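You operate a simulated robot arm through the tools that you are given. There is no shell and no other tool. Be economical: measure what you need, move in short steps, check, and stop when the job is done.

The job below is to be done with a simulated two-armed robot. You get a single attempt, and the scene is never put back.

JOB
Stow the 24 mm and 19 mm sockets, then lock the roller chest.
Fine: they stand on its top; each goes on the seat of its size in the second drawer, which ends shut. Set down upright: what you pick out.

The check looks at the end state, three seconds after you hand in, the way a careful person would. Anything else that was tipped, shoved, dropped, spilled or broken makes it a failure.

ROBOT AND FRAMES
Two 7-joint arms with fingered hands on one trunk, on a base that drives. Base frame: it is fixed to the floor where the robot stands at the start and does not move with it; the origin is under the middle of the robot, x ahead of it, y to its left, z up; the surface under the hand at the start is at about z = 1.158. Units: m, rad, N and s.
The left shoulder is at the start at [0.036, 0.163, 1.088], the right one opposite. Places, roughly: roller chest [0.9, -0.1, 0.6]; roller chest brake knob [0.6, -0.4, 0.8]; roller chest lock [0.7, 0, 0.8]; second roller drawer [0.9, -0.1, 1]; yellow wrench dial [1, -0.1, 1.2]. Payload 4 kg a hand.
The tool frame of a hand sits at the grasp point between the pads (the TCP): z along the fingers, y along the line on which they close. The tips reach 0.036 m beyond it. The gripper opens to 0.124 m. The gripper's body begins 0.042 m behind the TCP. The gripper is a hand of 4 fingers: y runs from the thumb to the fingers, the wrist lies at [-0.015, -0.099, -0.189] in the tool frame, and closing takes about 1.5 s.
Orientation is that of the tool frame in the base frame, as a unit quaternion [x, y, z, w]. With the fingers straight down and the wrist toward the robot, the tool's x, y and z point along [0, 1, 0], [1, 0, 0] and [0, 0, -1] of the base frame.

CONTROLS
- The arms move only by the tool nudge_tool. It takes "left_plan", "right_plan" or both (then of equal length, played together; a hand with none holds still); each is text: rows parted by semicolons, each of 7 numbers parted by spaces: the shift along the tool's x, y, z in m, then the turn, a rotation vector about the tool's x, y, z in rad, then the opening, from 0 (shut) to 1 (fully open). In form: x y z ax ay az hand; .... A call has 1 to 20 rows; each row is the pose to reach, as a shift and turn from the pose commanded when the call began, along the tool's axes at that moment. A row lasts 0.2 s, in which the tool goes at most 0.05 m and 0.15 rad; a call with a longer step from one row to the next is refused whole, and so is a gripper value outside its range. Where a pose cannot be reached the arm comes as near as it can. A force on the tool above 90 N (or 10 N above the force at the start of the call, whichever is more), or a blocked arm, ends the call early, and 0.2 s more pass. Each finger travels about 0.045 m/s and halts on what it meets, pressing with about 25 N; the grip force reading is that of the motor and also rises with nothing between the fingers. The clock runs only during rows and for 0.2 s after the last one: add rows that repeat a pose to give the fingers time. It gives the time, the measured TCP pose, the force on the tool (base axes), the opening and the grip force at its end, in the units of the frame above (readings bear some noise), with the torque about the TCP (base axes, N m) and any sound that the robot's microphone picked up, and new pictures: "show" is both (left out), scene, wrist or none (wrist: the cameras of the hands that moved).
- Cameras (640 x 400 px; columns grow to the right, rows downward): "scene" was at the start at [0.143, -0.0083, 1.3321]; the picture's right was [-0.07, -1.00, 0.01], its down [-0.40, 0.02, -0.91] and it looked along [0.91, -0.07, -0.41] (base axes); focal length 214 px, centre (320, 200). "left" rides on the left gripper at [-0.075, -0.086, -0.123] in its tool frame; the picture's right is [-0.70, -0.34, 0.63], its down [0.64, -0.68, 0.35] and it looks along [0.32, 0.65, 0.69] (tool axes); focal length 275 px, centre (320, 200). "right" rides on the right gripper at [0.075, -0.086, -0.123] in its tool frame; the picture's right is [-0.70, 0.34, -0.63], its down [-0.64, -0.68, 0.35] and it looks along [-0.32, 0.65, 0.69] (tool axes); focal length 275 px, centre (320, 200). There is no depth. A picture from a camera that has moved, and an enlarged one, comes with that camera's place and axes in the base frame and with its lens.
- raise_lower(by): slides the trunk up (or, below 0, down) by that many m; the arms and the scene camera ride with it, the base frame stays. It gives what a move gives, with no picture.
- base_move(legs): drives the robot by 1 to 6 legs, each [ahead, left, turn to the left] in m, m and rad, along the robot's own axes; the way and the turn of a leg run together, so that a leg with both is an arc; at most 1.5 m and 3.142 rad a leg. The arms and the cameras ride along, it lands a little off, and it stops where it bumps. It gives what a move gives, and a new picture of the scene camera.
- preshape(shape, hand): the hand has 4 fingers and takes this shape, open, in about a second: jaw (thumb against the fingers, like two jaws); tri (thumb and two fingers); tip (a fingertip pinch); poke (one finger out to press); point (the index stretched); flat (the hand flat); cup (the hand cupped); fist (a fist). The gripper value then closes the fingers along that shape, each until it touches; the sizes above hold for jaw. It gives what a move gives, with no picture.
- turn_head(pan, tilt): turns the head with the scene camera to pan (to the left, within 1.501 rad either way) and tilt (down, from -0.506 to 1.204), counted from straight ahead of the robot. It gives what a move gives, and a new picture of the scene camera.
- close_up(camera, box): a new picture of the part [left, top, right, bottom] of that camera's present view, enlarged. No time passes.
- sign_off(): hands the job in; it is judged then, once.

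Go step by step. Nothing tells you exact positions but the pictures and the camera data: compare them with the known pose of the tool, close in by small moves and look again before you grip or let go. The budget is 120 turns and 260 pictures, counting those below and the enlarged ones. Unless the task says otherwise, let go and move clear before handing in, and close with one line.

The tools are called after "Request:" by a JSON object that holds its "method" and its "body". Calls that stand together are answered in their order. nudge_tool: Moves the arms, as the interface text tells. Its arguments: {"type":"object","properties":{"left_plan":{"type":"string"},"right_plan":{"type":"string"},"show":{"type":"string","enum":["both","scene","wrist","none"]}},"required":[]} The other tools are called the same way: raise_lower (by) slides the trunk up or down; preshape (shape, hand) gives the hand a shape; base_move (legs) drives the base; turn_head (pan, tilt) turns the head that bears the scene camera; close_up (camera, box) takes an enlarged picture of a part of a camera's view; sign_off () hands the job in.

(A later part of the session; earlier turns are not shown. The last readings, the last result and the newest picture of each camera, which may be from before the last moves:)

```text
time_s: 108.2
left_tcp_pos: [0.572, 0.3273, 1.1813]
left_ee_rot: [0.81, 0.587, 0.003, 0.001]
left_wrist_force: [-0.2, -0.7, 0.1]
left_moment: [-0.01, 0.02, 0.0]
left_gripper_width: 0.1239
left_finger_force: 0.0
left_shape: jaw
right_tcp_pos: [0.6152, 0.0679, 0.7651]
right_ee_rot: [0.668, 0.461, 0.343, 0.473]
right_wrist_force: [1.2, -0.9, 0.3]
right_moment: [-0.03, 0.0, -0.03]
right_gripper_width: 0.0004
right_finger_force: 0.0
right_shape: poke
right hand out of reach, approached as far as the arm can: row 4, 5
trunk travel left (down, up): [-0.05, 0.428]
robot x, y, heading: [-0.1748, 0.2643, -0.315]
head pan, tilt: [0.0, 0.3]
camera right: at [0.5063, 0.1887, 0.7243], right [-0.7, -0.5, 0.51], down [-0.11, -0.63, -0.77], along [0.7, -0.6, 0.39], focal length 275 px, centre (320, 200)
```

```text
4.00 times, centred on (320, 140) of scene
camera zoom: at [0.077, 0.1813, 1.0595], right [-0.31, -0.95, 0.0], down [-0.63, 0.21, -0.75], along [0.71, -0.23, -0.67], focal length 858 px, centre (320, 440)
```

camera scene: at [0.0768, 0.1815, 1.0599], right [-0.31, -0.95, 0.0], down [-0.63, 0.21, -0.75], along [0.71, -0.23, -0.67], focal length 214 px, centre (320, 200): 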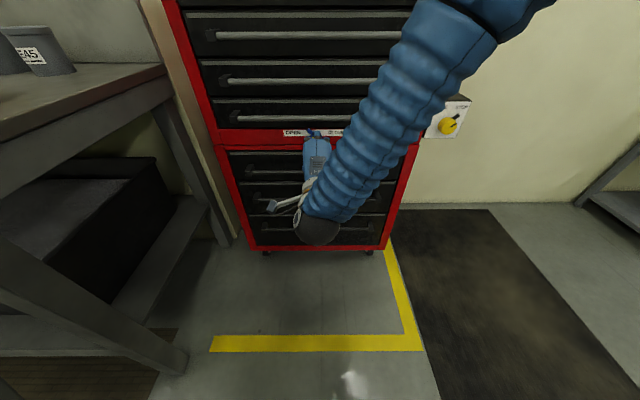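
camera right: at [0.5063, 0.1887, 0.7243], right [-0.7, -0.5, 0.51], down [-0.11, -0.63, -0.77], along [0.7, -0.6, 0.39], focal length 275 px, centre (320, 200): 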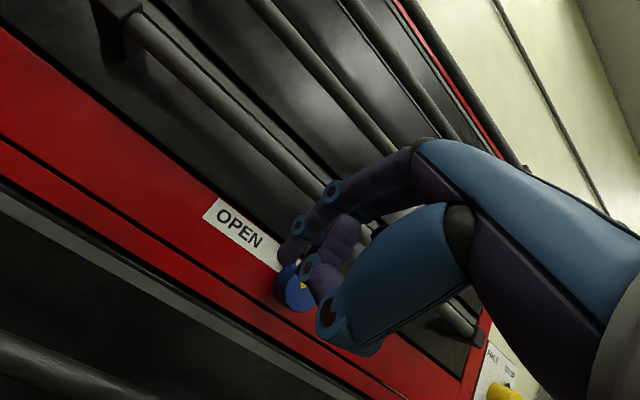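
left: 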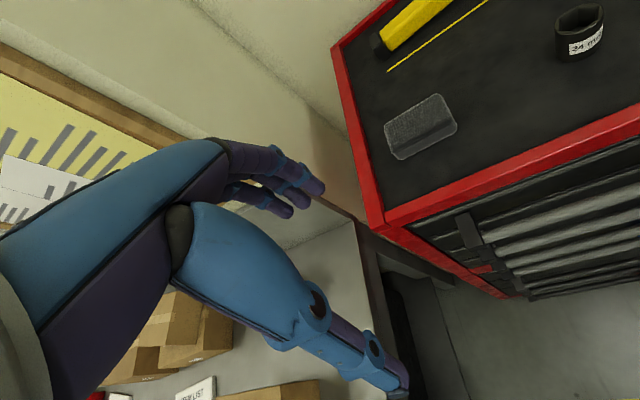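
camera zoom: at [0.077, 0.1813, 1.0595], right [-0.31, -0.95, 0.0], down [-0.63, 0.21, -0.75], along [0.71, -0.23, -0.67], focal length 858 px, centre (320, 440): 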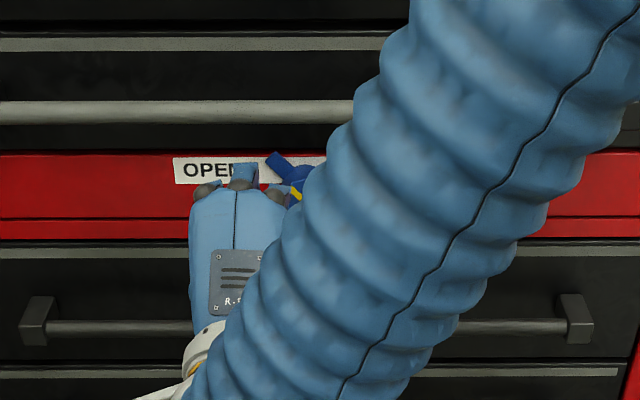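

The curled knuckles would hit the lower drawer bar if I sweep upward like this. I back off and roll the hand 90° so knuckles go sideways.

Request:
{"method": "nudge_tool", "body": {"right_plan": "-0.02 0 -0.04 0 0 0 1; -0.03 0 -0.08 0 0 -0.14 1; -0.04 0 -0.08 0 0 -0.28 1; -0.04 0 -0.08 0 0 -0.42 1; -0.04 0 -0.08 0 0 -0.56 1; -0.04 0 -0.08 0 0 -0.7 1; -0.04 0 -0.08 0 0 -0.84 1; -0.04 0 -0.08 0 0 -0.98 1; -0.04 0 -0.08 0 0 -1.12 1; -0.04 0 -0.08 0 0 -1.26 1; -0.04 0 -0.08 0 0 -1.4 1; -0.04 0 -0.08 0 0 -1.54 1; -0.04 0 -0.08 0 0 -1.54 1"}}

```text
time_s: 111.0
left_tcp_pos: [0.571, 0.3275, 1.181]
left_ee_rot: [0.81, 0.587, 0.002, 0.0]
left_wrist_force: [-0.1, -0.7, -1.4]
left_moment: [0.02, 0.03, 0.02]
left_gripper_width: 0.1236
left_finger_force: 0.0
left_shape: jaw
right_tcp_pos: [0.4992, 0.1565, 0.7044]
right_ee_rot: [0.245, 0.786, -0.155, 0.546]
right_wrist_force: [-0.2, 0.1, -0.1]
right_moment: [-0.01, -0.01, 0.02]
right_gripper_width: 0.0
right_finger_force: 0.1
right_shape: poke
right hand out of reach, approached as far as the arm can: row 2, 3, 4, 5, 6, 7, 8, 9, 10, 11, 12, 13
trunk travel left (down, up): [-0.05, 0.428]
robot x, y, heading: [-0.1775, 0.2678, -0.312]
head pan, tilt: [0.0, 0.3]
camera scene: at [0.0767, 0.185, 1.0571], right [-0.27, -0.96, -0.02], down [-0.65, 0.2, -0.73], along [0.71, -0.19, -0.68], focal length 214 px, centre (320, 200)
camera right: at [0.3343, 0.1644, 0.6756], right [-0.11, 0.45, 0.88], down [0.08, -0.88, 0.46], along [0.99, 0.12, 0.06], focal length 275 px, centre (320, 200)
```

scene: 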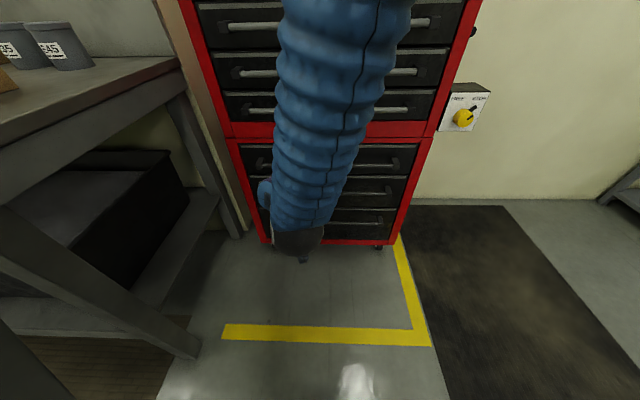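
right: 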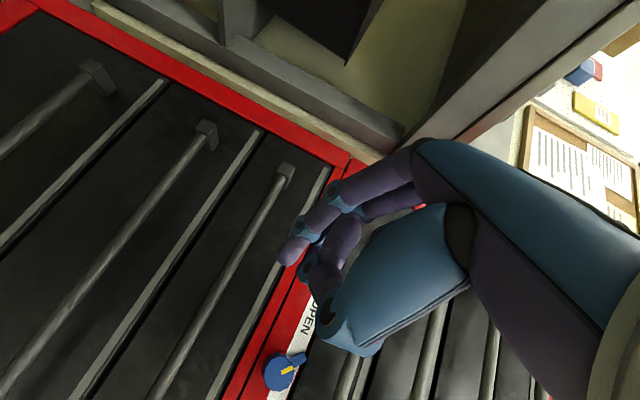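

The roll works but the arm is crossing its body. I'll swing this hand right, raise the left hand, then turn the base left so the knob lies in the right arm's comfortable sector.

Request:
{"method": "nudge_tool", "body": {"left_plan": "0 0 -0.03 0 0 0 1; 0 0 -0.06 0 0 0 1; 0 0 -0.09 0 0 0 1; 0 0 -0.12 0 0 0 1; 0 0 -0.15 0 0 0 1", "right_plan": "-0.01 -0.04 -0.01 0 0 0 1; -0.02 -0.08 -0.02 0 0 0 1; -0.03 -0.12 -0.03 0 0 0 1; -0.04 -0.16 -0.04 0 0 0 1; -0.05 -0.18 -0.04 0 0 0 1", "show": "none"}}

Request:
{"method": "base_move", "body": {"legs": [[0, 0, 0.3]]}}

```text
time_s: 112.2
left_tcp_pos: [0.5762, 0.3244, 1.3275]
left_ee_rot: [0.81, 0.587, 0.002, -0.002]
left_wrist_force: [-0.1, -0.8, -0.1]
left_moment: [0.06, -0.03, 0.01]
left_gripper_width: 0.1238
left_finger_force: 0.0
left_shape: jaw
right_tcp_pos: [0.3903, 0.0805, 0.703]
right_ee_rot: [0.239, 0.79, -0.198, 0.528]
right_wrist_force: [-0.2, 0.4, 0.0]
right_moment: [-0.02, -0.02, 0.01]
right_gripper_width: 0.0
right_finger_force: 0.1
right_shape: poke
right hand out of reach, approached as far as the arm can: row 1, 2, 3, 4, 5
trunk travel left (down, up): [-0.05, 0.428]
robot x, y, heading: [-0.1739, 0.2645, -0.318]
head pan, tilt: [0.0, 0.3]
```

```text
time_s: 113.6
left_tcp_pos: [0.5262, 0.5461, 1.326]
left_ee_rot: [0.714, 0.7, -0.001, -0.001]
left_wrist_force: [-0.8, 0.8, 0.6]
left_moment: [0.02, 0.04, 0.02]
left_gripper_width: 0.1237
left_finger_force: 0.0
left_shape: jaw
right_tcp_pos: [0.4203, 0.2561, 0.7025]
right_ee_rot: [0.119, 0.816, -0.12, 0.552]
right_wrist_force: [0.2, 0.7, -0.2]
right_moment: [0.0, 0.01, 0.01]
right_gripper_width: 0.0
right_finger_force: 0.1
right_shape: poke
trunk travel left (down, up): [-0.05, 0.428]
robot x, y, heading: [-0.1807, 0.2664, -0.022]
head pan, tilt: [0.0, 0.3]
camera scene: at [0.0946, 0.2604, 1.0576], right [-0.02, -1.0, 0.0], down [-0.67, 0.01, -0.74], along [0.74, -0.02, -0.67], focal length 214 px, centre (320, 200)
```

scene: 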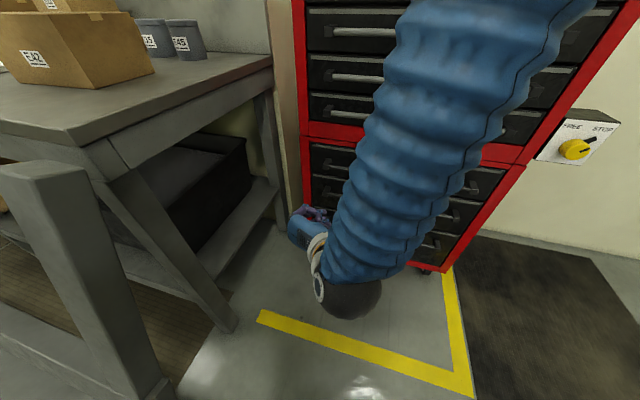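

Now the hand's orientation suits the chest well. Move to just left of the lock, short of the panel.

Request:
{"method": "nudge_tool", "body": {"right_plan": "-0.02 -0.025 0.02 0 0 0 1; -0.04 -0.05 0.04 0 0 0 1; -0.06 -0.075 0.06 0 0 0 1; -0.085 -0.1 0.08 0 0 0 1; -0.105 -0.12 0.105 0 0 0 1; -0.12 -0.127 0.14 0 0 0 1; -0.13 -0.127 0.17 0 0 0 1; -0.1375 -0.127 0.19 0 0 0 1; -0.1375 -0.127 0.19 0 0 0 1"}}

Request:
{"method": "close_up", "body": {"camera": "right", "box": [140, 140, 420, 400]}}

```text
time_s: 115.6
left_tcp_pos: [0.5273, 0.5444, 1.3259]
left_ee_rot: [0.714, 0.7, 0.0, 0.0]
left_wrist_force: [-0.4, -0.7, -0.5]
left_moment: [-0.03, 0.0, -0.02]
left_gripper_width: 0.1238
left_finger_force: 0.0
left_shape: jaw
right_tcp_pos: [0.5967, 0.0627, 0.7691]
right_ee_rot: [0.121, 0.816, -0.12, 0.553]
right_wrist_force: [0.3, 0.9, 0.3]
right_moment: [0.0, 0.02, -0.04]
right_gripper_width: 0.0001
right_finger_force: 0.0
right_shape: poke
right hand out of reach, approached as far as the arm can: row 1, 2, 3
trunk travel left (down, up): [-0.05, 0.428]
robot x, y, heading: [-0.1762, 0.2666, -0.021]
head pan, tilt: [0.0, 0.3]
camera scene: at [0.0944, 0.2597, 1.0577], right [-0.02, -1.0, 0.0], down [-0.67, 0.01, -0.74], along [0.74, -0.02, -0.67], focal length 214 px, centre (320, 200)
camera right: at [0.4335, 0.0272, 0.7469], right [-0.19, 0.48, 0.86], down [0.31, -0.8, 0.52], along [0.93, 0.36, 0.0], focal length 275 px, centre (320, 200)
```

scene: 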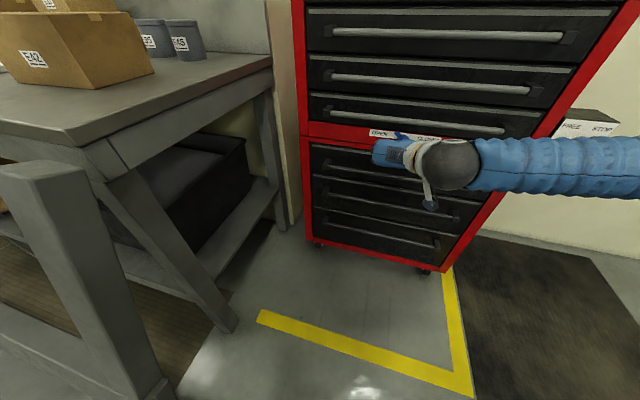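
right: 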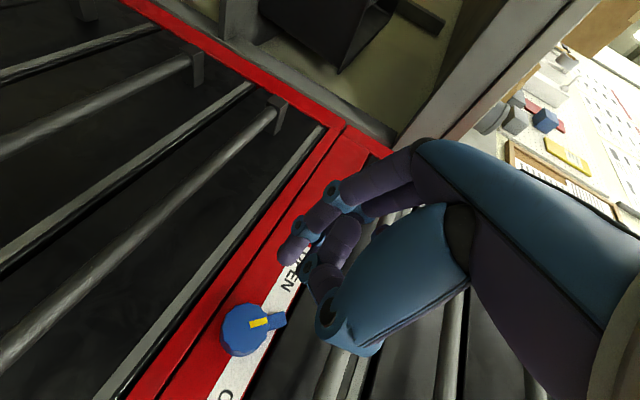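

```text
1.54 times, centred on (280, 270) of right
camera zoom: at [0.4335, 0.0272, 0.7469], right [-0.19, 0.48, 0.86], down [0.31, -0.8, 0.52], along [0.93, 0.36, 0.0], focal length 424 px, centre (382, 92)
```

zoom: 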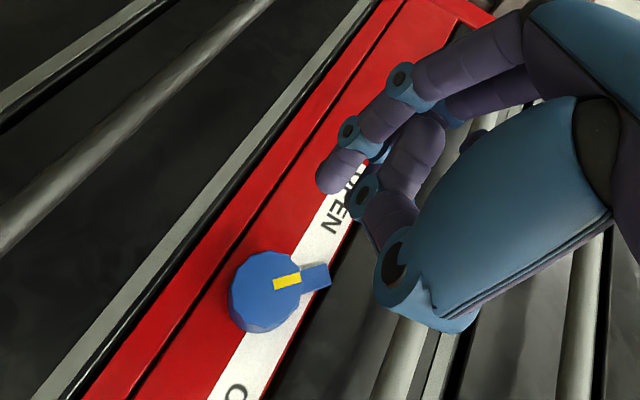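

Clear view: tip is left of the knob as planned. Move forward next to the tab.

Request:
{"method": "nudge_tool", "body": {"right_plan": "-0.007 -0.001 0.02 0 0 0 1; -0.014 -0.002 0.042 0 0 0 1; -0.019 -0.002 0.056 0 0 0 1; -0.019 -0.002 0.056 0 0 0 1", "show": "none"}}

Request:
{"method": "close_up", "body": {"camera": "right", "box": [140, 140, 420, 400]}}

Request:
{"method": "close_up", "body": {"camera": "scene", "box": [340, 90, 460, 190]}}

```text
time_s: 116.6
left_tcp_pos: [0.5271, 0.5449, 1.3261]
left_ee_rot: [0.714, 0.701, 0.0, -0.002]
left_wrist_force: [-0.1, -0.6, 0.4]
left_moment: [-0.01, 0.0, 0.0]
left_gripper_width: 0.1236
left_finger_force: 0.0
left_shape: jaw
right_tcp_pos: [0.6494, 0.0429, 0.7665]
right_ee_rot: [0.12, 0.816, -0.12, 0.553]
right_wrist_force: [-0.2, -0.7, -0.6]
right_moment: [-0.01, -0.02, 0.02]
right_gripper_width: 0.0
right_finger_force: 0.0
right_shape: poke
trunk travel left (down, up): [-0.05, 0.428]
robot x, y, heading: [-0.1776, 0.2687, -0.023]
head pan, tilt: [0.0, 0.3]
```

```text
1.54 times, centred on (280, 270) of right
camera zoom: at [0.4872, 0.0075, 0.7457], right [-0.19, 0.48, 0.86], down [0.31, -0.8, 0.52], along [0.93, 0.37, 0.0], focal length 424 px, centre (382, 92)
```

zoom: 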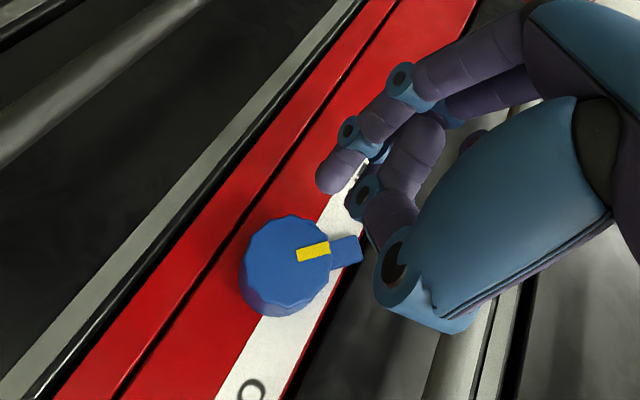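

```text
4.00 times, centred on (400, 140) of scene
camera zoom: at [0.0947, 0.2597, 1.0576], right [-0.02, -1.0, 0.0], down [-0.67, 0.01, -0.74], along [0.74, -0.01, -0.67], focal length 858 px, centre (0, 440)
```

zoom: 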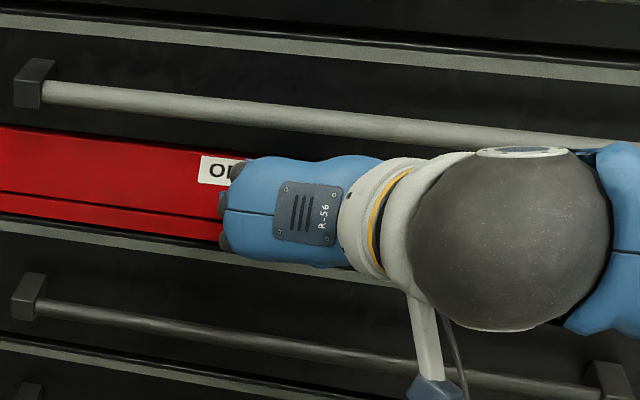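

Sweep the fingertip along an arc, pushing the tab up and over — first half.

Request:
{"method": "nudge_tool", "body": {"right_plan": "-0.0038 -0.0066 0.0028 0 0 0 1; -0.0129 -0.011 -0.0007 0 0 0 1; -0.0201 -0.0184 -0.0033 0 0 0 1; -0.0246 -0.028 -0.005 0 0 0 1; -0.0246 -0.028 -0.005 0 0 0 1", "show": "none"}}

Request:
{"method": "close_up", "body": {"camera": "right", "box": [140, 140, 420, 400]}}

```text
time_s: 117.8
left_tcp_pos: [0.5259, 0.5454, 1.3253]
left_ee_rot: [0.714, 0.7, 0.0, -0.002]
left_wrist_force: [-0.1, 0.3, 0.1]
left_moment: [0.03, -0.02, 0.01]
left_gripper_width: 0.1239
left_finger_force: 0.1
left_shape: jaw
right_tcp_pos: [0.644, 0.0179, 0.7927]
right_ee_rot: [0.119, 0.816, -0.119, 0.553]
right_wrist_force: [-0.7, -0.6, 0.6]
right_moment: [0.03, 0.0, -0.02]
right_gripper_width: 0.0
right_finger_force: 0.1
right_shape: poke
trunk travel left (down, up): [-0.05, 0.428]
robot x, y, heading: [-0.1755, 0.2658, -0.02]
head pan, tilt: [0.0, 0.3]
```

```text
1.54 times, centred on (280, 270) of right
camera zoom: at [0.4822, -0.0182, 0.7728], right [-0.19, 0.48, 0.86], down [0.31, -0.8, 0.52], along [0.93, 0.37, 0.0], focal length 424 px, centre (382, 92)
```

zoom: 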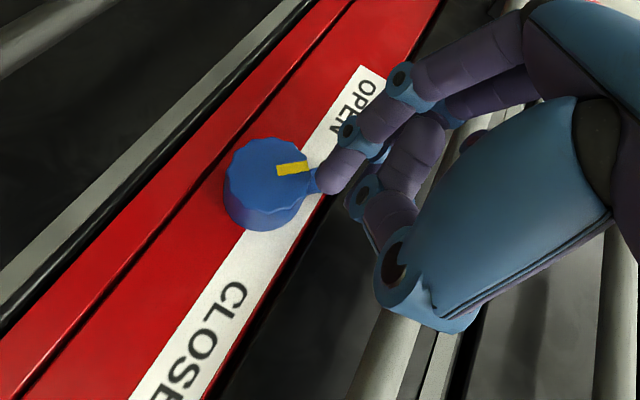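

The tip passed in front of the tab. Return to the start, go 14 mm deeper and check.

Request:
{"method": "nudge_tool", "body": {"right_plan": "0.0117 0.017 0.0043 0 0 0 1; 0.0246 0.028 0.005 0 0 0 1; 0.022 0.028 0.012 0 0 0 1; 0.0196 0.028 0.018 0 0 0 1; 0.0196 0.028 0.018 0 0 0 1", "show": "none"}}

Request:
{"method": "close_up", "body": {"camera": "right", "box": [140, 140, 420, 400]}}

```text
time_s: 119.0
left_tcp_pos: [0.5266, 0.5445, 1.3247]
left_ee_rot: [0.714, 0.7, 0.0, -0.001]
left_wrist_force: [-0.4, -0.3, 0.1]
left_moment: [-0.05, -0.01, -0.01]
left_gripper_width: 0.1237
left_finger_force: 0.1
left_shape: jaw
right_tcp_pos: [0.6625, 0.0393, 0.7659]
right_ee_rot: [0.12, 0.816, -0.119, 0.552]
right_wrist_force: [1.0, -0.2, -0.1]
right_moment: [0.0, 0.0, 0.0]
right_gripper_width: 0.0
right_finger_force: 0.0
right_shape: poke
trunk travel left (down, up): [-0.05, 0.428]
robot x, y, heading: [-0.1733, 0.2667, -0.023]
head pan, tilt: [0.0, 0.3]
```

```text
1.54 times, centred on (280, 270) of right
camera zoom: at [0.5007, 0.0031, 0.7454], right [-0.19, 0.48, 0.86], down [0.31, -0.8, 0.52], along [0.93, 0.37, 0.0], focal length 424 px, centre (382, 92)
```

zoom: 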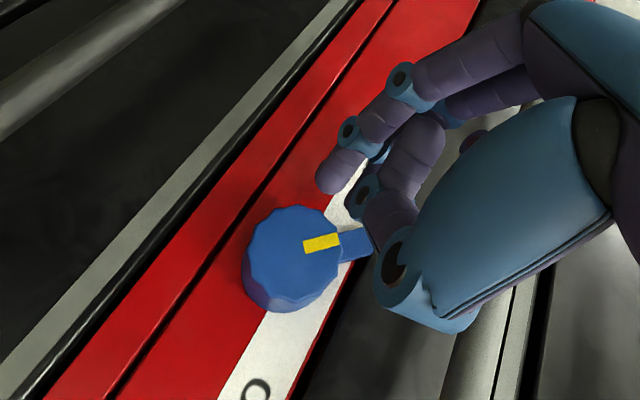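

The knob front triangulates to x'≈0.766, so I need ~22 mm more depth. Go in and sweep the first half again.

Request:
{"method": "nudge_tool", "body": {"right_plan": "-0.004 0.0042 0.01 0 0 0 1; -0.0082 0.0042 0.0204 0 0 0 1; -0.0222 -0.0048 0.0151 0 0 0 1; -0.0294 -0.0124 0.0124 0 0 0 1; -0.0338 -0.0221 0.0107 0 0 0 1; -0.0338 -0.0221 0.0107 0 0 0 1", "show": "none"}}

Request:
{"method": "close_up", "body": {"camera": "right", "box": [140, 140, 420, 400]}}

```text
time_s: 120.5
left_tcp_pos: [0.5252, 0.548, 1.3262]
left_ee_rot: [0.713, 0.701, 0.001, -0.001]
left_wrist_force: [-1.0, 0.8, 0.9]
left_moment: [-0.02, -0.01, 0.02]
left_gripper_width: 0.1239
left_finger_force: 0.0
left_shape: jaw
right_tcp_pos: [0.6725, 0.0219, 0.7824]
right_ee_rot: [0.111, 0.824, -0.116, 0.544]
right_wrist_force: [9.1, 16.9, -35.1]
right_moment: [-0.77, 0.72, 0.22]
right_gripper_width: 0.0
right_finger_force: 0.0
right_shape: poke
trunk travel left (down, up): [-0.05, 0.428]
robot x, y, heading: [-0.174, 0.2654, -0.019]
head pan, tilt: [0.0, 0.3]
stopped in row 6 (right hand): the force on the tool passed its limit at 92 N (the readings are from after the stop); the commanded pose is now the measured one
```

```text
1.54 times, centred on (280, 270) of right
camera zoom: at [0.5106, -0.0167, 0.766], right [-0.18, 0.48, 0.86], down [0.34, -0.79, 0.51], along [0.92, 0.38, -0.02], focal length 424 px, centre (382, 92)
```

zoom: 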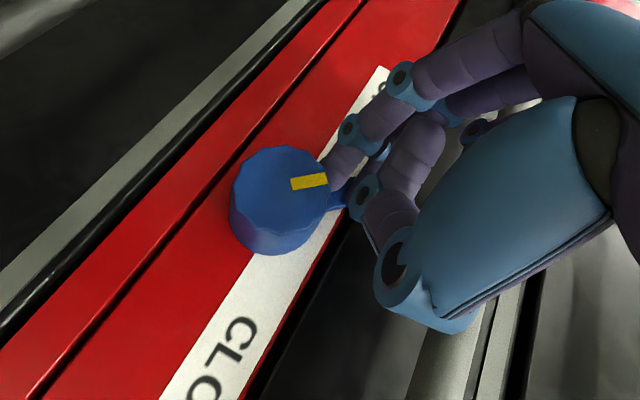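

The finger is engaged but something resists strongly. Inspect closely.

Request:
{"method": "close_up", "body": {"camera": "right", "box": [200, 200, 330, 310]}}

Request:
{"method": "close_up", "body": {"camera": "scene", "box": [350, 100, 440, 165]}}

```text
3.64 times, centred on (265, 255) of right
camera zoom: at [0.5106, -0.0167, 0.766], right [-0.18, 0.48, 0.86], down [0.34, -0.79, 0.51], along [0.92, 0.38, -0.02], focal length 1001 px, centre (520, 0)
```

zoom: 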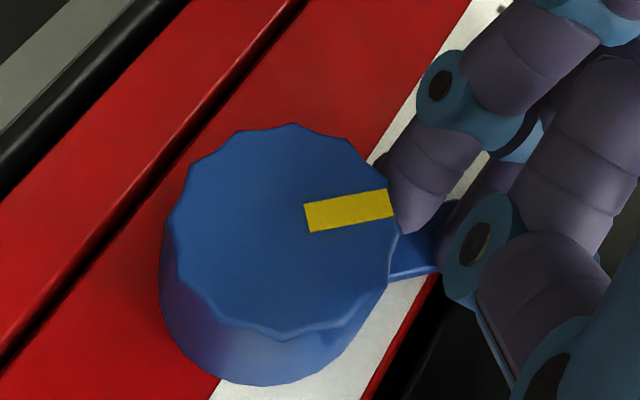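

```text
6.15 times, centred on (395, 132) of scene
camera zoom: at [0.096, 0.261, 1.0583], right [-0.02, -1.0, 0.0], down [-0.67, 0.01, -0.74], along [0.74, -0.01, -0.67], focal length 1320 px, centre (-142, 615)
```

zoom: 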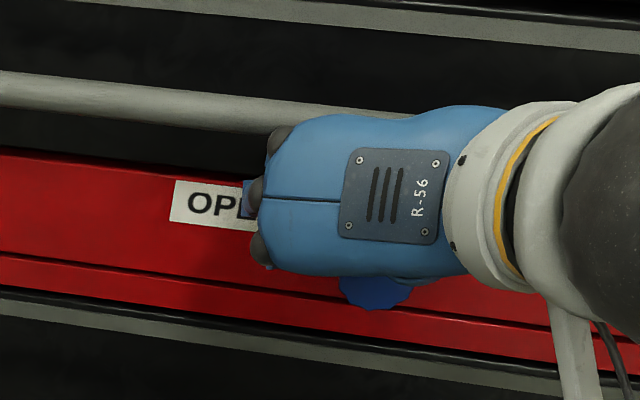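

The upper knuckle is jammed under the lower drawer's bar. I retreat, tilt the fingers upward so the hand stays lower, and retry.

Request:
{"method": "nudge_tool", "body": {"right_plan": "0.009 0.005 0.0 0 0 0 1; 0.02 0.01 -0.02 0 0 0 1; 0.035 0.01 -0.05 0 0 0 1; 0.045 0.01 -0.06 0 -0.13 0 1; 0.05 0.01 -0.06 0 -0.26 0 1; 0.05 0.01 -0.06 0 -0.39 0 1; 0.05 0.01 -0.06 0 -0.52 0 1; 0.05 0.01 -0.06 0 -0.52 0 1"}}

```text
time_s: 122.3
left_tcp_pos: [0.526, 0.5473, 1.3256]
left_ee_rot: [0.713, 0.701, 0.001, -0.001]
left_wrist_force: [-0.3, 0.3, -0.6]
left_moment: [0.0, -0.01, 0.02]
left_gripper_width: 0.124
left_finger_force: 0.0
left_shape: jaw
right_tcp_pos: [0.613, 0.0497, 0.7707]
right_ee_rot: [0.111, 0.802, -0.121, 0.575]
right_wrist_force: [0.8, -0.8, -0.3]
right_moment: [-0.01, 0.0, 0.05]
right_gripper_width: 0.0
right_finger_force: 0.1
right_shape: poke
right hand out of reach, approached as far as the arm can: row 4, 5, 6, 7, 8
trunk travel left (down, up): [-0.05, 0.428]
robot x, y, heading: [-0.1772, 0.2703, -0.024]
head pan, tilt: [0.0, 0.3]
camera scene: at [0.0947, 0.2608, 1.0575], right [-0.02, -1.0, 0.0], down [-0.67, 0.01, -0.74], along [0.74, -0.01, -0.67], focal length 214 px, centre (320, 200)
camera right: at [0.4523, 0.0105, 0.743], right [-0.24, 0.5, 0.83], down [0.3, -0.78, 0.55], along [0.92, 0.38, 0.04], focal length 275 px, centre (320, 200)
```

scene: 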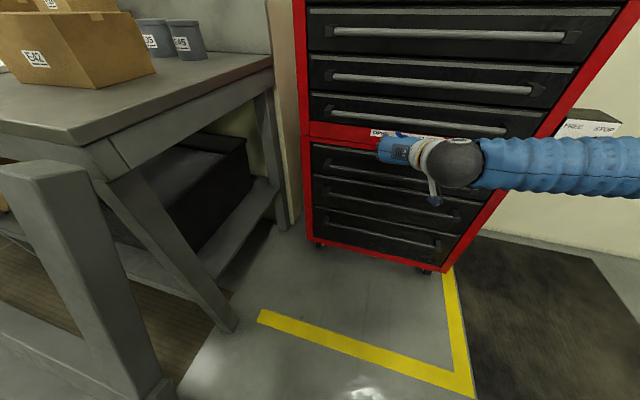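
right: 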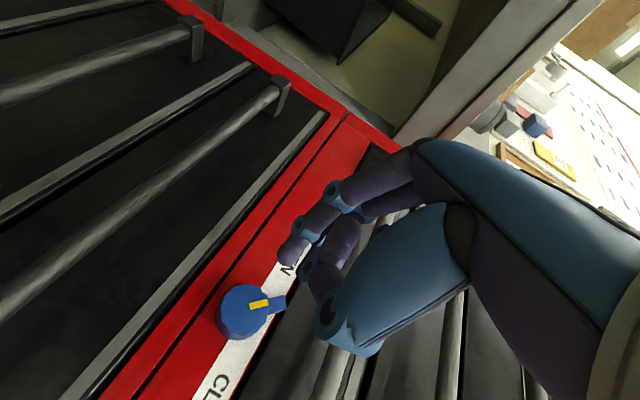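

Pitch is limited. The "point" shape has a stretched index that may keep the knuckles away from the bar; try it.

Request:
{"method": "nudge_tool", "body": {"right_plan": "0 0.005 -0.03 0 0 0 1; 0 0.01 -0.06 0 0 0 1; 0 0.01 -0.08 0 0 0 1", "show": "none"}}

Request:
{"method": "preshape", "body": {"hand": "right", "shape": "point"}}

Request:
{"method": "close_up", "body": {"camera": "right", "box": [0, 0, 640, 400]}}

Request:
{"method": "close_up", "body": {"camera": "scene", "box": [330, 90, 470, 190]}}

```text
time_s: 123.1
left_tcp_pos: [0.5254, 0.5465, 1.326]
left_ee_rot: [0.714, 0.701, 0.0, -0.001]
left_wrist_force: [0.5, -0.5, 1.5]
left_moment: [0.02, 0.04, 0.02]
left_gripper_width: 0.124
left_finger_force: 0.2
left_shape: jaw
right_tcp_pos: [0.543, 0.0854, 0.795]
right_ee_rot: [0.11, 0.801, -0.12, 0.575]
right_wrist_force: [0.2, -0.2, 0.4]
right_moment: [-0.01, 0.02, 0.01]
right_gripper_width: 0.0003
right_finger_force: 0.1
right_shape: poke
trunk travel left (down, up): [-0.05, 0.428]
robot x, y, heading: [-0.1783, 0.2663, -0.013]
head pan, tilt: [0.0, 0.3]
```

```text
time_s: 124.0
left_tcp_pos: [0.5259, 0.5465, 1.326]
left_ee_rot: [0.713, 0.701, 0.0, -0.001]
left_wrist_force: [-0.1, 0.4, -0.2]
left_moment: [0.04, 0.0, 0.0]
left_gripper_width: 0.1239
left_finger_force: 0.1
left_shape: jaw
right_tcp_pos: [0.5434, 0.0843, 0.7952]
right_ee_rot: [0.11, 0.802, -0.121, 0.575]
right_wrist_force: [-1.0, 0.9, 0.4]
right_moment: [-0.01, 0.03, 0.02]
right_gripper_width: 0.1159
right_finger_force: 0.0
right_shape: point
trunk travel left (down, up): [-0.05, 0.428]
robot x, y, heading: [-0.1765, 0.2673, -0.019]
head pan, tilt: [0.0, 0.3]
```

```text
1.00 times, centred on (320, 200) of right (not enlarged: the box is as wide or as high as the picture)
camera zoom: at [0.3832, 0.0458, 0.7674], right [-0.24, 0.49, 0.83], down [0.3, -0.78, 0.55], along [0.92, 0.38, 0.04], focal length 275 px, centre (320, 200)
```

zoom: 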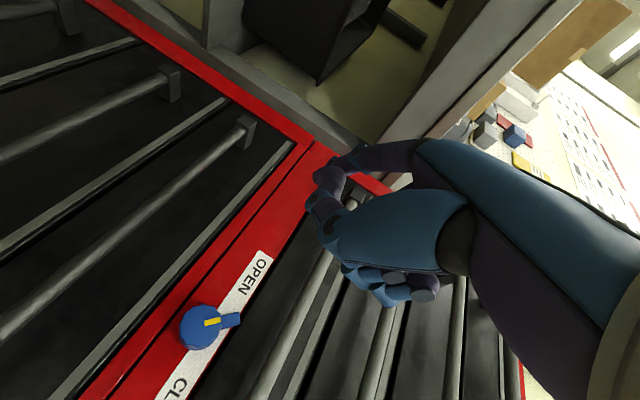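

```text
4.00 times, centred on (400, 140) of scene
camera zoom: at [0.0946, 0.2608, 1.0576], right [-0.02, -1.0, 0.0], down [-0.67, 0.01, -0.74], along [0.74, -0.01, -0.67], focal length 858 px, centre (0, 440)
```

zoom: 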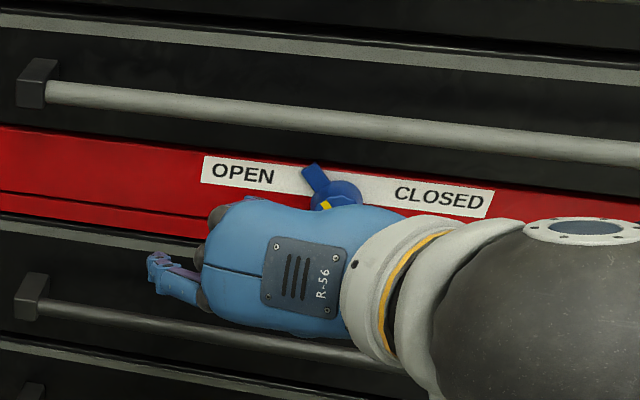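

Point splays sideways. I go back to "poke" with extra roll so the upper curled finger drops clear of the bar.

Request:
{"method": "preshape", "body": {"hand": "right", "shape": "poke"}}

Request:
{"method": "nudge_tool", "body": {"right_plan": "0 0 0 0 0 -0.13 1; 0 0 0 0 0 -0.26 1; 0 0 0 0 0 -0.39 1; 0 0 0 0 0 -0.5 1; 0 0 0 0 0 -0.5 1", "show": "wrist"}}

```text
time_s: 124.9
left_tcp_pos: [0.5251, 0.5478, 1.3271]
left_ee_rot: [0.713, 0.701, 0.0, 0.0]
left_wrist_force: [0.4, 0.4, -0.3]
left_moment: [0.0, 0.04, 0.0]
left_gripper_width: 0.1236
left_finger_force: 0.0
left_shape: jaw
right_tcp_pos: [0.5426, 0.084, 0.7952]
right_ee_rot: [0.11, 0.802, -0.12, 0.575]
right_wrist_force: [-0.9, 0.4, -0.1]
right_moment: [0.01, 0.01, -0.03]
right_gripper_width: 0.0
right_finger_force: 0.1
right_shape: poke
trunk travel left (down, up): [-0.05, 0.428]
robot x, y, heading: [-0.1751, 0.2686, -0.016]
head pan, tilt: [0.0, 0.3]
```

```text
time_s: 126.1
left_tcp_pos: [0.5255, 0.5461, 1.3254]
left_ee_rot: [0.714, 0.7, 0.001, -0.001]
left_wrist_force: [-0.3, 0.0, 1.2]
left_moment: [0.01, 0.0, -0.03]
left_gripper_width: 0.1238
left_finger_force: 0.0
left_shape: jaw
right_tcp_pos: [0.5443, 0.0904, 0.7889]
right_ee_rot: [-0.089, 0.804, -0.259, 0.528]
right_wrist_force: [-0.2, 0.1, -0.1]
right_moment: [-0.01, 0.0, -0.03]
right_gripper_width: 0.0
right_finger_force: 0.0
right_shape: poke
right hand out of reach, approached as far as the arm can: row 4, 5
trunk travel left (down, up): [-0.05, 0.428]
robot x, y, heading: [-0.1746, 0.2684, -0.016]
head pan, tilt: [0.0, 0.3]
camera right: at [0.392, 0.0267, 0.8084], right [-0.23, 0.78, 0.58], down [0.5, -0.42, 0.76], along [0.84, 0.46, -0.29], focal length 275 px, centre (320, 200)
```

right: 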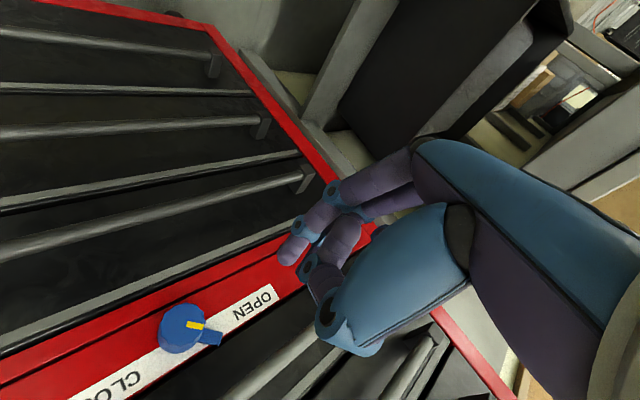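

Roll achieved. Approach to just before the panel, left of the knob.

Request:
{"method": "nudge_tool", "body": {"right_plan": "-0.004 -0.003 0.04 0 0 0 1; -0.008 -0.006 0.08 0 0 0 1; -0.0122 -0.0093 0.11 0 0 0 1; -0.0122 -0.0093 0.1234 0 0 0 1; -0.0122 -0.0093 0.1234 0 0 0 1", "show": "none"}}

Request:
{"method": "close_up", "body": {"camera": "right", "box": [140, 140, 420, 400]}}

Request:
{"method": "close_up", "body": {"camera": "scene", "box": [340, 90, 460, 190]}}

```text
time_s: 127.3
left_tcp_pos: [0.5245, 0.5485, 1.326]
left_ee_rot: [0.714, 0.7, 0.001, -0.001]
left_wrist_force: [-0.2, 0.5, 0.1]
left_moment: [0.01, 0.0, -0.01]
left_gripper_width: 0.1238
left_finger_force: 0.1
left_shape: jaw
right_tcp_pos: [0.6571, 0.0754, 0.7488]
right_ee_rot: [-0.082, 0.802, -0.255, 0.534]
right_wrist_force: [-0.4, 0.3, 0.1]
right_moment: [0.03, 0.01, -0.03]
right_gripper_width: 0.0001
right_finger_force: 0.1
right_shape: poke
right hand out of reach, approached as far as the arm can: row 1, 2, 3, 4, 5
trunk travel left (down, up): [-0.05, 0.428]
robot x, y, heading: [-0.1752, 0.2652, -0.02]
head pan, tilt: [0.0, 0.3]
```

```text
1.54 times, centred on (280, 270) of right
camera zoom: at [0.5042, 0.0116, 0.7667], right [-0.23, 0.77, 0.59], down [0.48, -0.43, 0.76], along [0.84, 0.46, -0.27], focal length 424 px, centre (382, 92)
```

zoom: 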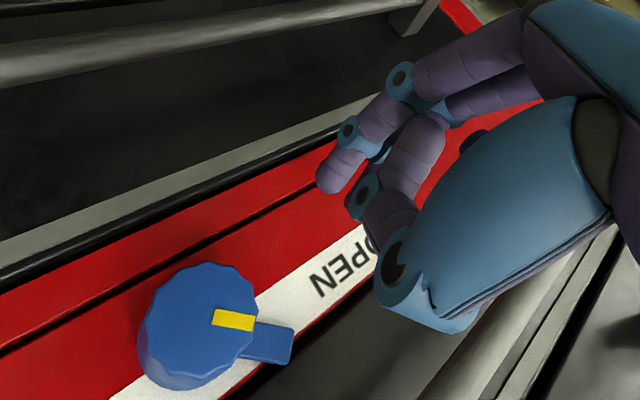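

```text
4.00 times, centred on (400, 140) of scene
camera zoom: at [0.0945, 0.2609, 1.0577], right [-0.02, -1.0, 0.0], down [-0.67, 0.01, -0.74], along [0.74, -0.01, -0.67], focal length 858 px, centre (0, 440)
```

zoom: 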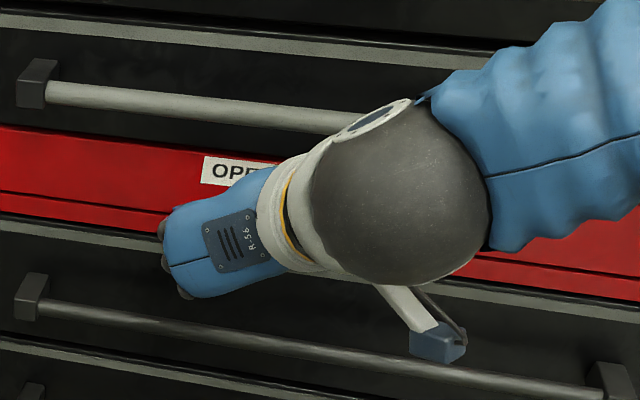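

The arm's limit drifts the hand left. I retract, then drive the base closer instead so the arm stays in a good posture.

Request:
{"method": "nudge_tool", "body": {"right_plan": "0.004 0.003 -0.04 0 0 0 1; 0.008 0.006 -0.08 0 0 0 1; 0.0122 0.0093 -0.115 0 0 0 1; 0.0122 0.0093 -0.115 0 0 0 1", "show": "none"}}

Request:
{"method": "base_move", "body": {"legs": [[0.112, -0.044, 0]]}}

Request:
{"method": "close_up", "body": {"camera": "right", "box": [140, 140, 420, 400]}}

```text
time_s: 128.3
left_tcp_pos: [0.5274, 0.5466, 1.3254]
left_ee_rot: [0.714, 0.701, 0.0, -0.002]
left_wrist_force: [-0.6, 0.9, -0.3]
left_moment: [-0.01, -0.01, 0.0]
left_gripper_width: 0.1238
left_finger_force: 0.0
left_shape: jaw
right_tcp_pos: [0.5506, 0.114, 0.7664]
right_ee_rot: [-0.091, 0.804, -0.259, 0.527]
right_wrist_force: [-0.3, 0.0, 0.9]
right_moment: [0.01, 0.01, -0.04]
right_gripper_width: 0.0001
right_finger_force: 0.1
right_shape: poke
trunk travel left (down, up): [-0.05, 0.428]
robot x, y, heading: [-0.1798, 0.2706, -0.019]
head pan, tilt: [0.0, 0.3]
```

```text
time_s: 129.6
left_tcp_pos: [0.6363, 0.5007, 1.3245]
left_ee_rot: [0.714, 0.7, -0.001, -0.002]
left_wrist_force: [0.4, -1.0, -0.3]
left_moment: [0.02, 0.05, 0.01]
left_gripper_width: 0.1239
left_finger_force: 0.0
left_shape: jaw
right_tcp_pos: [0.6606, 0.0682, 0.7658]
right_ee_rot: [-0.092, 0.805, -0.258, 0.527]
right_wrist_force: [-0.5, 0.3, -0.3]
right_moment: [0.01, -0.03, 0.01]
right_gripper_width: 0.0
right_finger_force: 0.1
right_shape: poke
trunk travel left (down, up): [-0.05, 0.428]
robot x, y, heading: [-0.0647, 0.219, -0.019]
head pan, tilt: [0.0, 0.3]
camera scene: at [0.2055, 0.2144, 1.0572], right [-0.02, -1.0, 0.0], down [-0.67, 0.01, -0.74], along [0.74, -0.01, -0.67], focal length 214 px, centre (320, 200)
```

scene: 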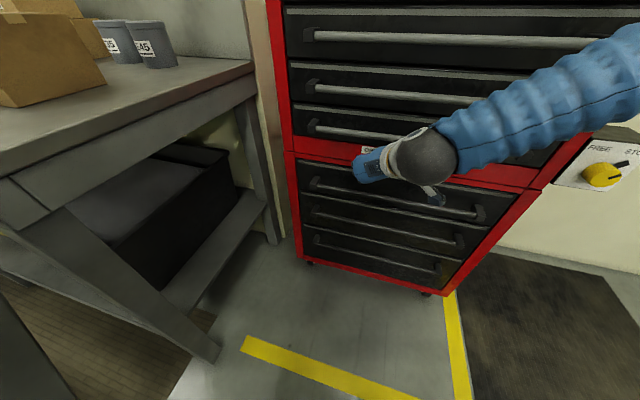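

```text
1.54 times, centred on (280, 270) of right
camera zoom: at [0.508, 0.0022, 0.7878], right [-0.23, 0.78, 0.58], down [0.5, -0.42, 0.76], along [0.84, 0.46, -0.3], focal length 424 px, centre (382, 92)
```

zoom: 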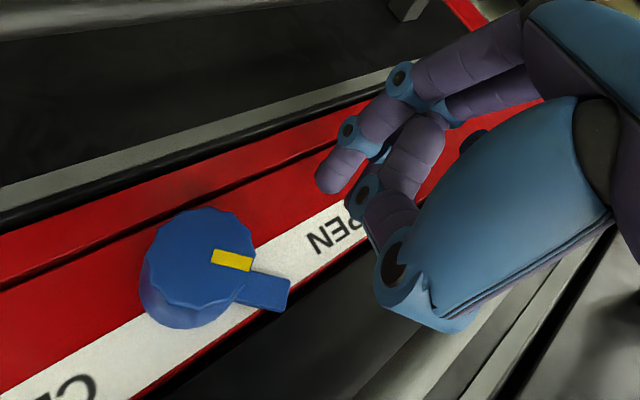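

Good. Now move the tip to beside the tab (right and forward).

Request:
{"method": "nudge_tool", "body": {"right_plan": "0.003 -0.012 0.01 0 0 0 1; 0.003 -0.0235 0.02 0 0 0 1; 0.0031 -0.0251 0.0333 0 0 0 1; 0.0031 -0.0251 0.0333 0 0 0 1", "show": "none"}}

Request:
{"method": "close_up", "body": {"camera": "right", "box": [140, 140, 420, 400]}}

```text
time_s: 130.6
left_tcp_pos: [0.6337, 0.5021, 1.3266]
left_ee_rot: [0.713, 0.701, 0.001, 0.001]
left_wrist_force: [-0.8, -0.4, -0.7]
left_moment: [0.01, 0.02, -0.01]
left_gripper_width: 0.1237
left_finger_force: 0.0
left_shape: jaw
right_tcp_pos: [0.6825, 0.0416, 0.7653]
right_ee_rot: [-0.09, 0.804, -0.257, 0.529]
right_wrist_force: [-27.2, 13.6, -0.8]
right_moment: [-0.02, -0.04, 0.23]
right_gripper_width: 0.0
right_finger_force: 0.1
right_shape: poke
right hand out of reach, approached as far as the arm can: row 3, 4
trunk travel left (down, up): [-0.05, 0.428]
robot x, y, heading: [-0.0654, 0.2189, -0.015]
head pan, tilt: [0.0, 0.3]
```

```text
1.54 times, centred on (280, 270) of right
camera zoom: at [0.5294, -0.0235, 0.7861], right [-0.23, 0.78, 0.58], down [0.5, -0.42, 0.76], along [0.84, 0.46, -0.29], focal length 424 px, centre (382, 92)
```

zoom: 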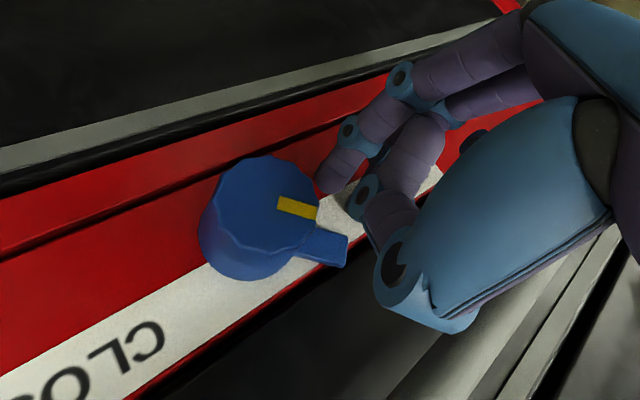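

Touching the panel. Back 4 mm and sweep the tab — first half.

Request:
{"method": "nudge_tool", "body": {"right_plan": "0.0011 -0.004 -0.0038 0 0 0 1; -0.0043 -0.0185 -0.0083 0 0 0 1; -0.0072 -0.0285 -0.0107 0 0 0 1; -0.0067 -0.0391 -0.0122 0 0 0 1; -0.0067 -0.0391 -0.0122 0 0 0 1", "show": "none"}}

Request:
{"method": "close_up", "body": {"camera": "right", "box": [140, 140, 420, 400]}}

Request:
{"method": "close_up", "body": {"camera": "scene", "box": [320, 110, 440, 200]}}

```text
time_s: 131.8
left_tcp_pos: [0.6361, 0.5019, 1.3255]
left_ee_rot: [0.713, 0.701, 0.0, -0.001]
left_wrist_force: [0.9, 0.0, 0.0]
left_moment: [-0.01, 0.02, 0.01]
left_gripper_width: 0.124
left_finger_force: 0.1
left_shape: jaw
right_tcp_pos: [0.6706, 0.0429, 0.7777]
right_ee_rot: [-0.089, 0.804, -0.258, 0.529]
right_wrist_force: [0.7, 0.1, -0.4]
right_moment: [0.04, 0.02, 0.02]
right_gripper_width: 0.0
right_finger_force: 0.0
right_shape: poke
right hand out of reach, approached as far as the arm can: row 1, 2, 3, 4, 5
trunk travel left (down, up): [-0.05, 0.428]
robot x, y, heading: [-0.065, 0.2245, -0.02]
head pan, tilt: [0.0, 0.3]
```

```text
1.54 times, centred on (280, 270) of right
camera zoom: at [0.5175, -0.0212, 0.7979], right [-0.23, 0.78, 0.58], down [0.5, -0.42, 0.76], along [0.84, 0.46, -0.29], focal length 424 px, centre (382, 92)
```

zoom: 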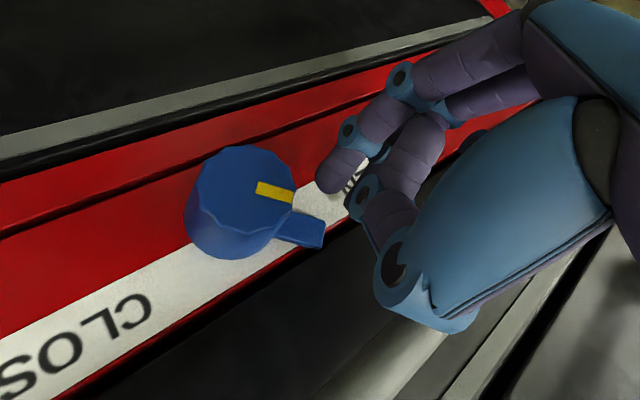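

```text
4.44 times, centred on (380, 155) of scene
camera zoom: at [0.2045, 0.2149, 1.0576], right [-0.02, -1.0, 0.0], down [-0.67, 0.01, -0.74], along [0.74, -0.01, -0.67], focal length 953 px, centre (53, 400)
```

zoom: 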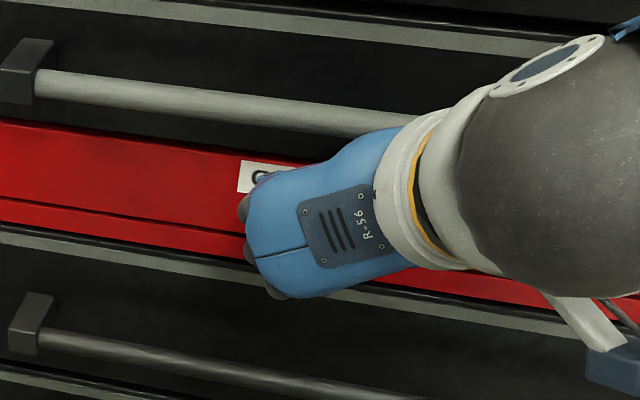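

The arm can't go right in this posture, so I'll do the sweep with the base (sideways) and trunk (up). First forward and right a little.

Request:
{"method": "base_move", "body": {"legs": [[0.0095, -0.003, 0]]}}

Request:
{"method": "base_move", "body": {"legs": [[-0.0037, -0.0115, 0]]}}

Request:
{"method": "close_up", "body": {"camera": "right", "box": [140, 140, 420, 400]}}

```text
time_s: 132.5
left_tcp_pos: [0.6462, 0.4975, 1.3254]
left_ee_rot: [0.714, 0.701, 0.0, -0.002]
left_wrist_force: [-0.4, 0.7, 0.3]
left_moment: [-0.01, 0.04, 0.02]
left_gripper_width: 0.1237
left_finger_force: 0.0
left_shape: jaw
right_tcp_pos: [0.6807, 0.0396, 0.7763]
right_ee_rot: [-0.088, 0.804, -0.258, 0.529]
right_wrist_force: [-2.0, 1.5, 1.7]
right_moment: [-0.03, -0.04, 0.07]
right_gripper_width: 0.0
right_finger_force: 0.0
right_shape: poke
trunk travel left (down, up): [-0.05, 0.428]
robot x, y, heading: [-0.0575, 0.2191, -0.017]
head pan, tilt: [0.0, 0.3]
camera scene: at [0.2145, 0.2114, 1.0573], right [-0.02, -1.0, 0.0], down [-0.67, 0.01, -0.74], along [0.74, -0.01, -0.67], focal length 214 px, centre (320, 200)
```

scene: 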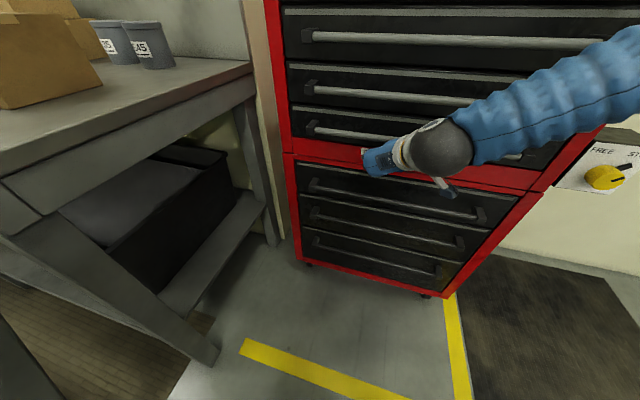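

```text
time_s: 133.2
left_tcp_pos: [0.6411, 0.4851, 1.3261]
left_ee_rot: [0.714, 0.7, 0.001, -0.002]
left_wrist_force: [-0.8, 0.0, -0.4]
left_moment: [0.04, -0.01, 0.01]
left_gripper_width: 0.1238
left_finger_force: 0.1
left_shape: jaw
right_tcp_pos: [0.6743, 0.0288, 0.777]
right_ee_rot: [-0.088, 0.804, -0.257, 0.528]
right_wrist_force: [1.4, 5.8, 1.4]
right_moment: [0.1, -0.05, 0.16]
right_gripper_width: 0.0
right_finger_force: 0.0
right_shape: poke
trunk travel left (down, up): [-0.05, 0.428]
robot x, y, heading: [-0.0621, 0.2033, -0.022]
head pan, tilt: [0.0, 0.3]
camera scene: at [0.2097, 0.1992, 1.0576], right [-0.02, -1.0, 0.0], down [-0.67, 0.01, -0.74], along [0.74, -0.01, -0.67], focal length 214 px, centre (320, 200)
```

scene: 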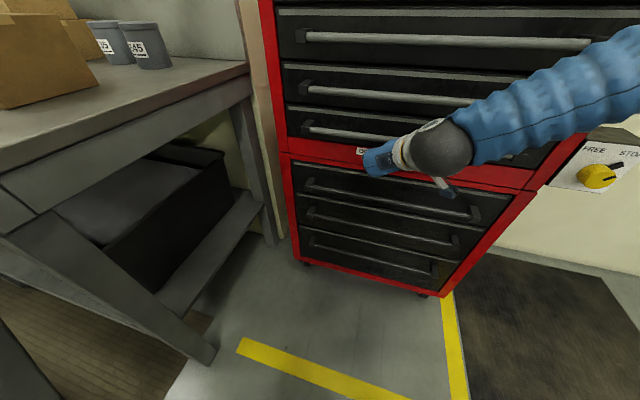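

```text
1.54 times, centred on (280, 270) of right
camera zoom: at [0.5226, -0.0367, 0.7977], right [-0.23, 0.78, 0.58], down [0.5, -0.42, 0.76], along [0.84, 0.46, -0.29], focal length 424 px, centre (382, 92)
```

zoom: 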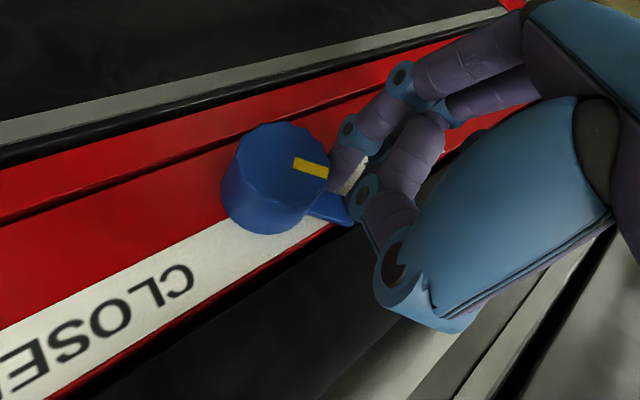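

The fingertip is beside the disc and against the tab. Raise the trunk to push the tab upward.

Request:
{"method": "raise_lower", "body": {"by": 0.012}}

Request:
{"method": "close_up", "body": {"camera": "right", "box": [140, 140, 420, 400]}}

```text
time_s: 133.8
left_tcp_pos: [0.6434, 0.4855, 1.3344]
left_ee_rot: [0.714, 0.7, -0.001, -0.002]
left_wrist_force: [-0.2, 0.3, -0.1]
left_moment: [-0.04, 0.01, 0.0]
left_gripper_width: 0.1241
left_finger_force: 0.0
left_shape: jaw
right_tcp_pos: [0.6747, 0.0267, 0.7839]
right_ee_rot: [-0.089, 0.806, -0.257, 0.525]
right_wrist_force: [-15.9, -9.1, -27.4]
right_moment: [0.15, 1.22, -0.48]
right_gripper_width: 0.0001
right_finger_force: 0.0
right_shape: poke
trunk travel left (down, up): [-0.062, 0.416]
robot x, y, heading: [-0.0612, 0.2056, -0.019]
head pan, tilt: [0.0, 0.3]
```

```text
1.54 times, centred on (280, 270) of right
camera zoom: at [0.5223, -0.0369, 0.8059], right [-0.22, 0.78, 0.59], down [0.5, -0.42, 0.75], along [0.84, 0.46, -0.3], focal length 424 px, centre (382, 92)
```

zoom: 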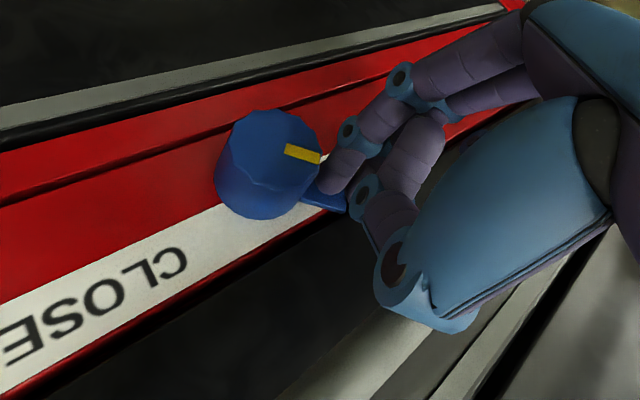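

Check what the hand is touching.

Request:
{"method": "close_up", "body": {"camera": "scene", "box": [320, 100, 460, 200]}}

Request:
{"method": "close_up", "body": {"camera": "right", "box": [220, 180, 340, 280]}}

```text
4.00 times, centred on (390, 150) of scene
camera zoom: at [0.2026, 0.1997, 1.0751], right [-0.02, -1.0, 0.0], down [-0.65, 0.01, -0.76], along [0.76, -0.01, -0.65], focal length 858 px, centre (40, 400)
```

zoom: 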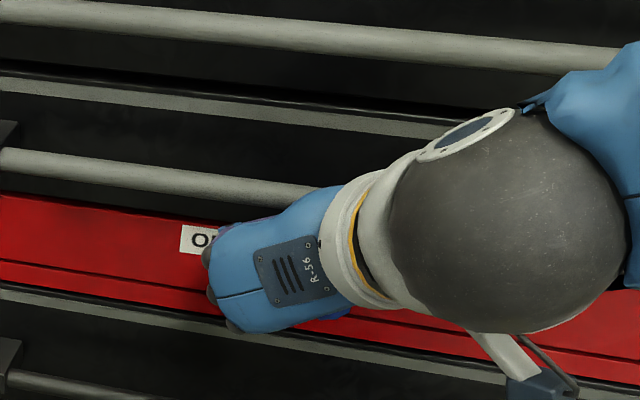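

```text
4.00 times, centred on (280, 230) of right
camera zoom: at [0.5223, -0.0369, 0.8059], right [-0.22, 0.78, 0.59], down [0.5, -0.42, 0.75], along [0.84, 0.46, -0.3], focal length 1101 px, centre (480, 80)
```

zoom: 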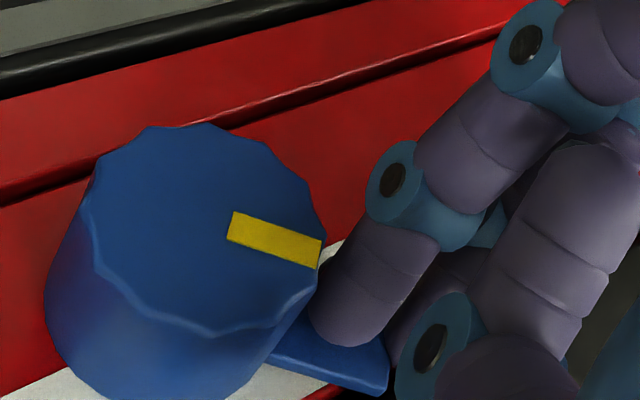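

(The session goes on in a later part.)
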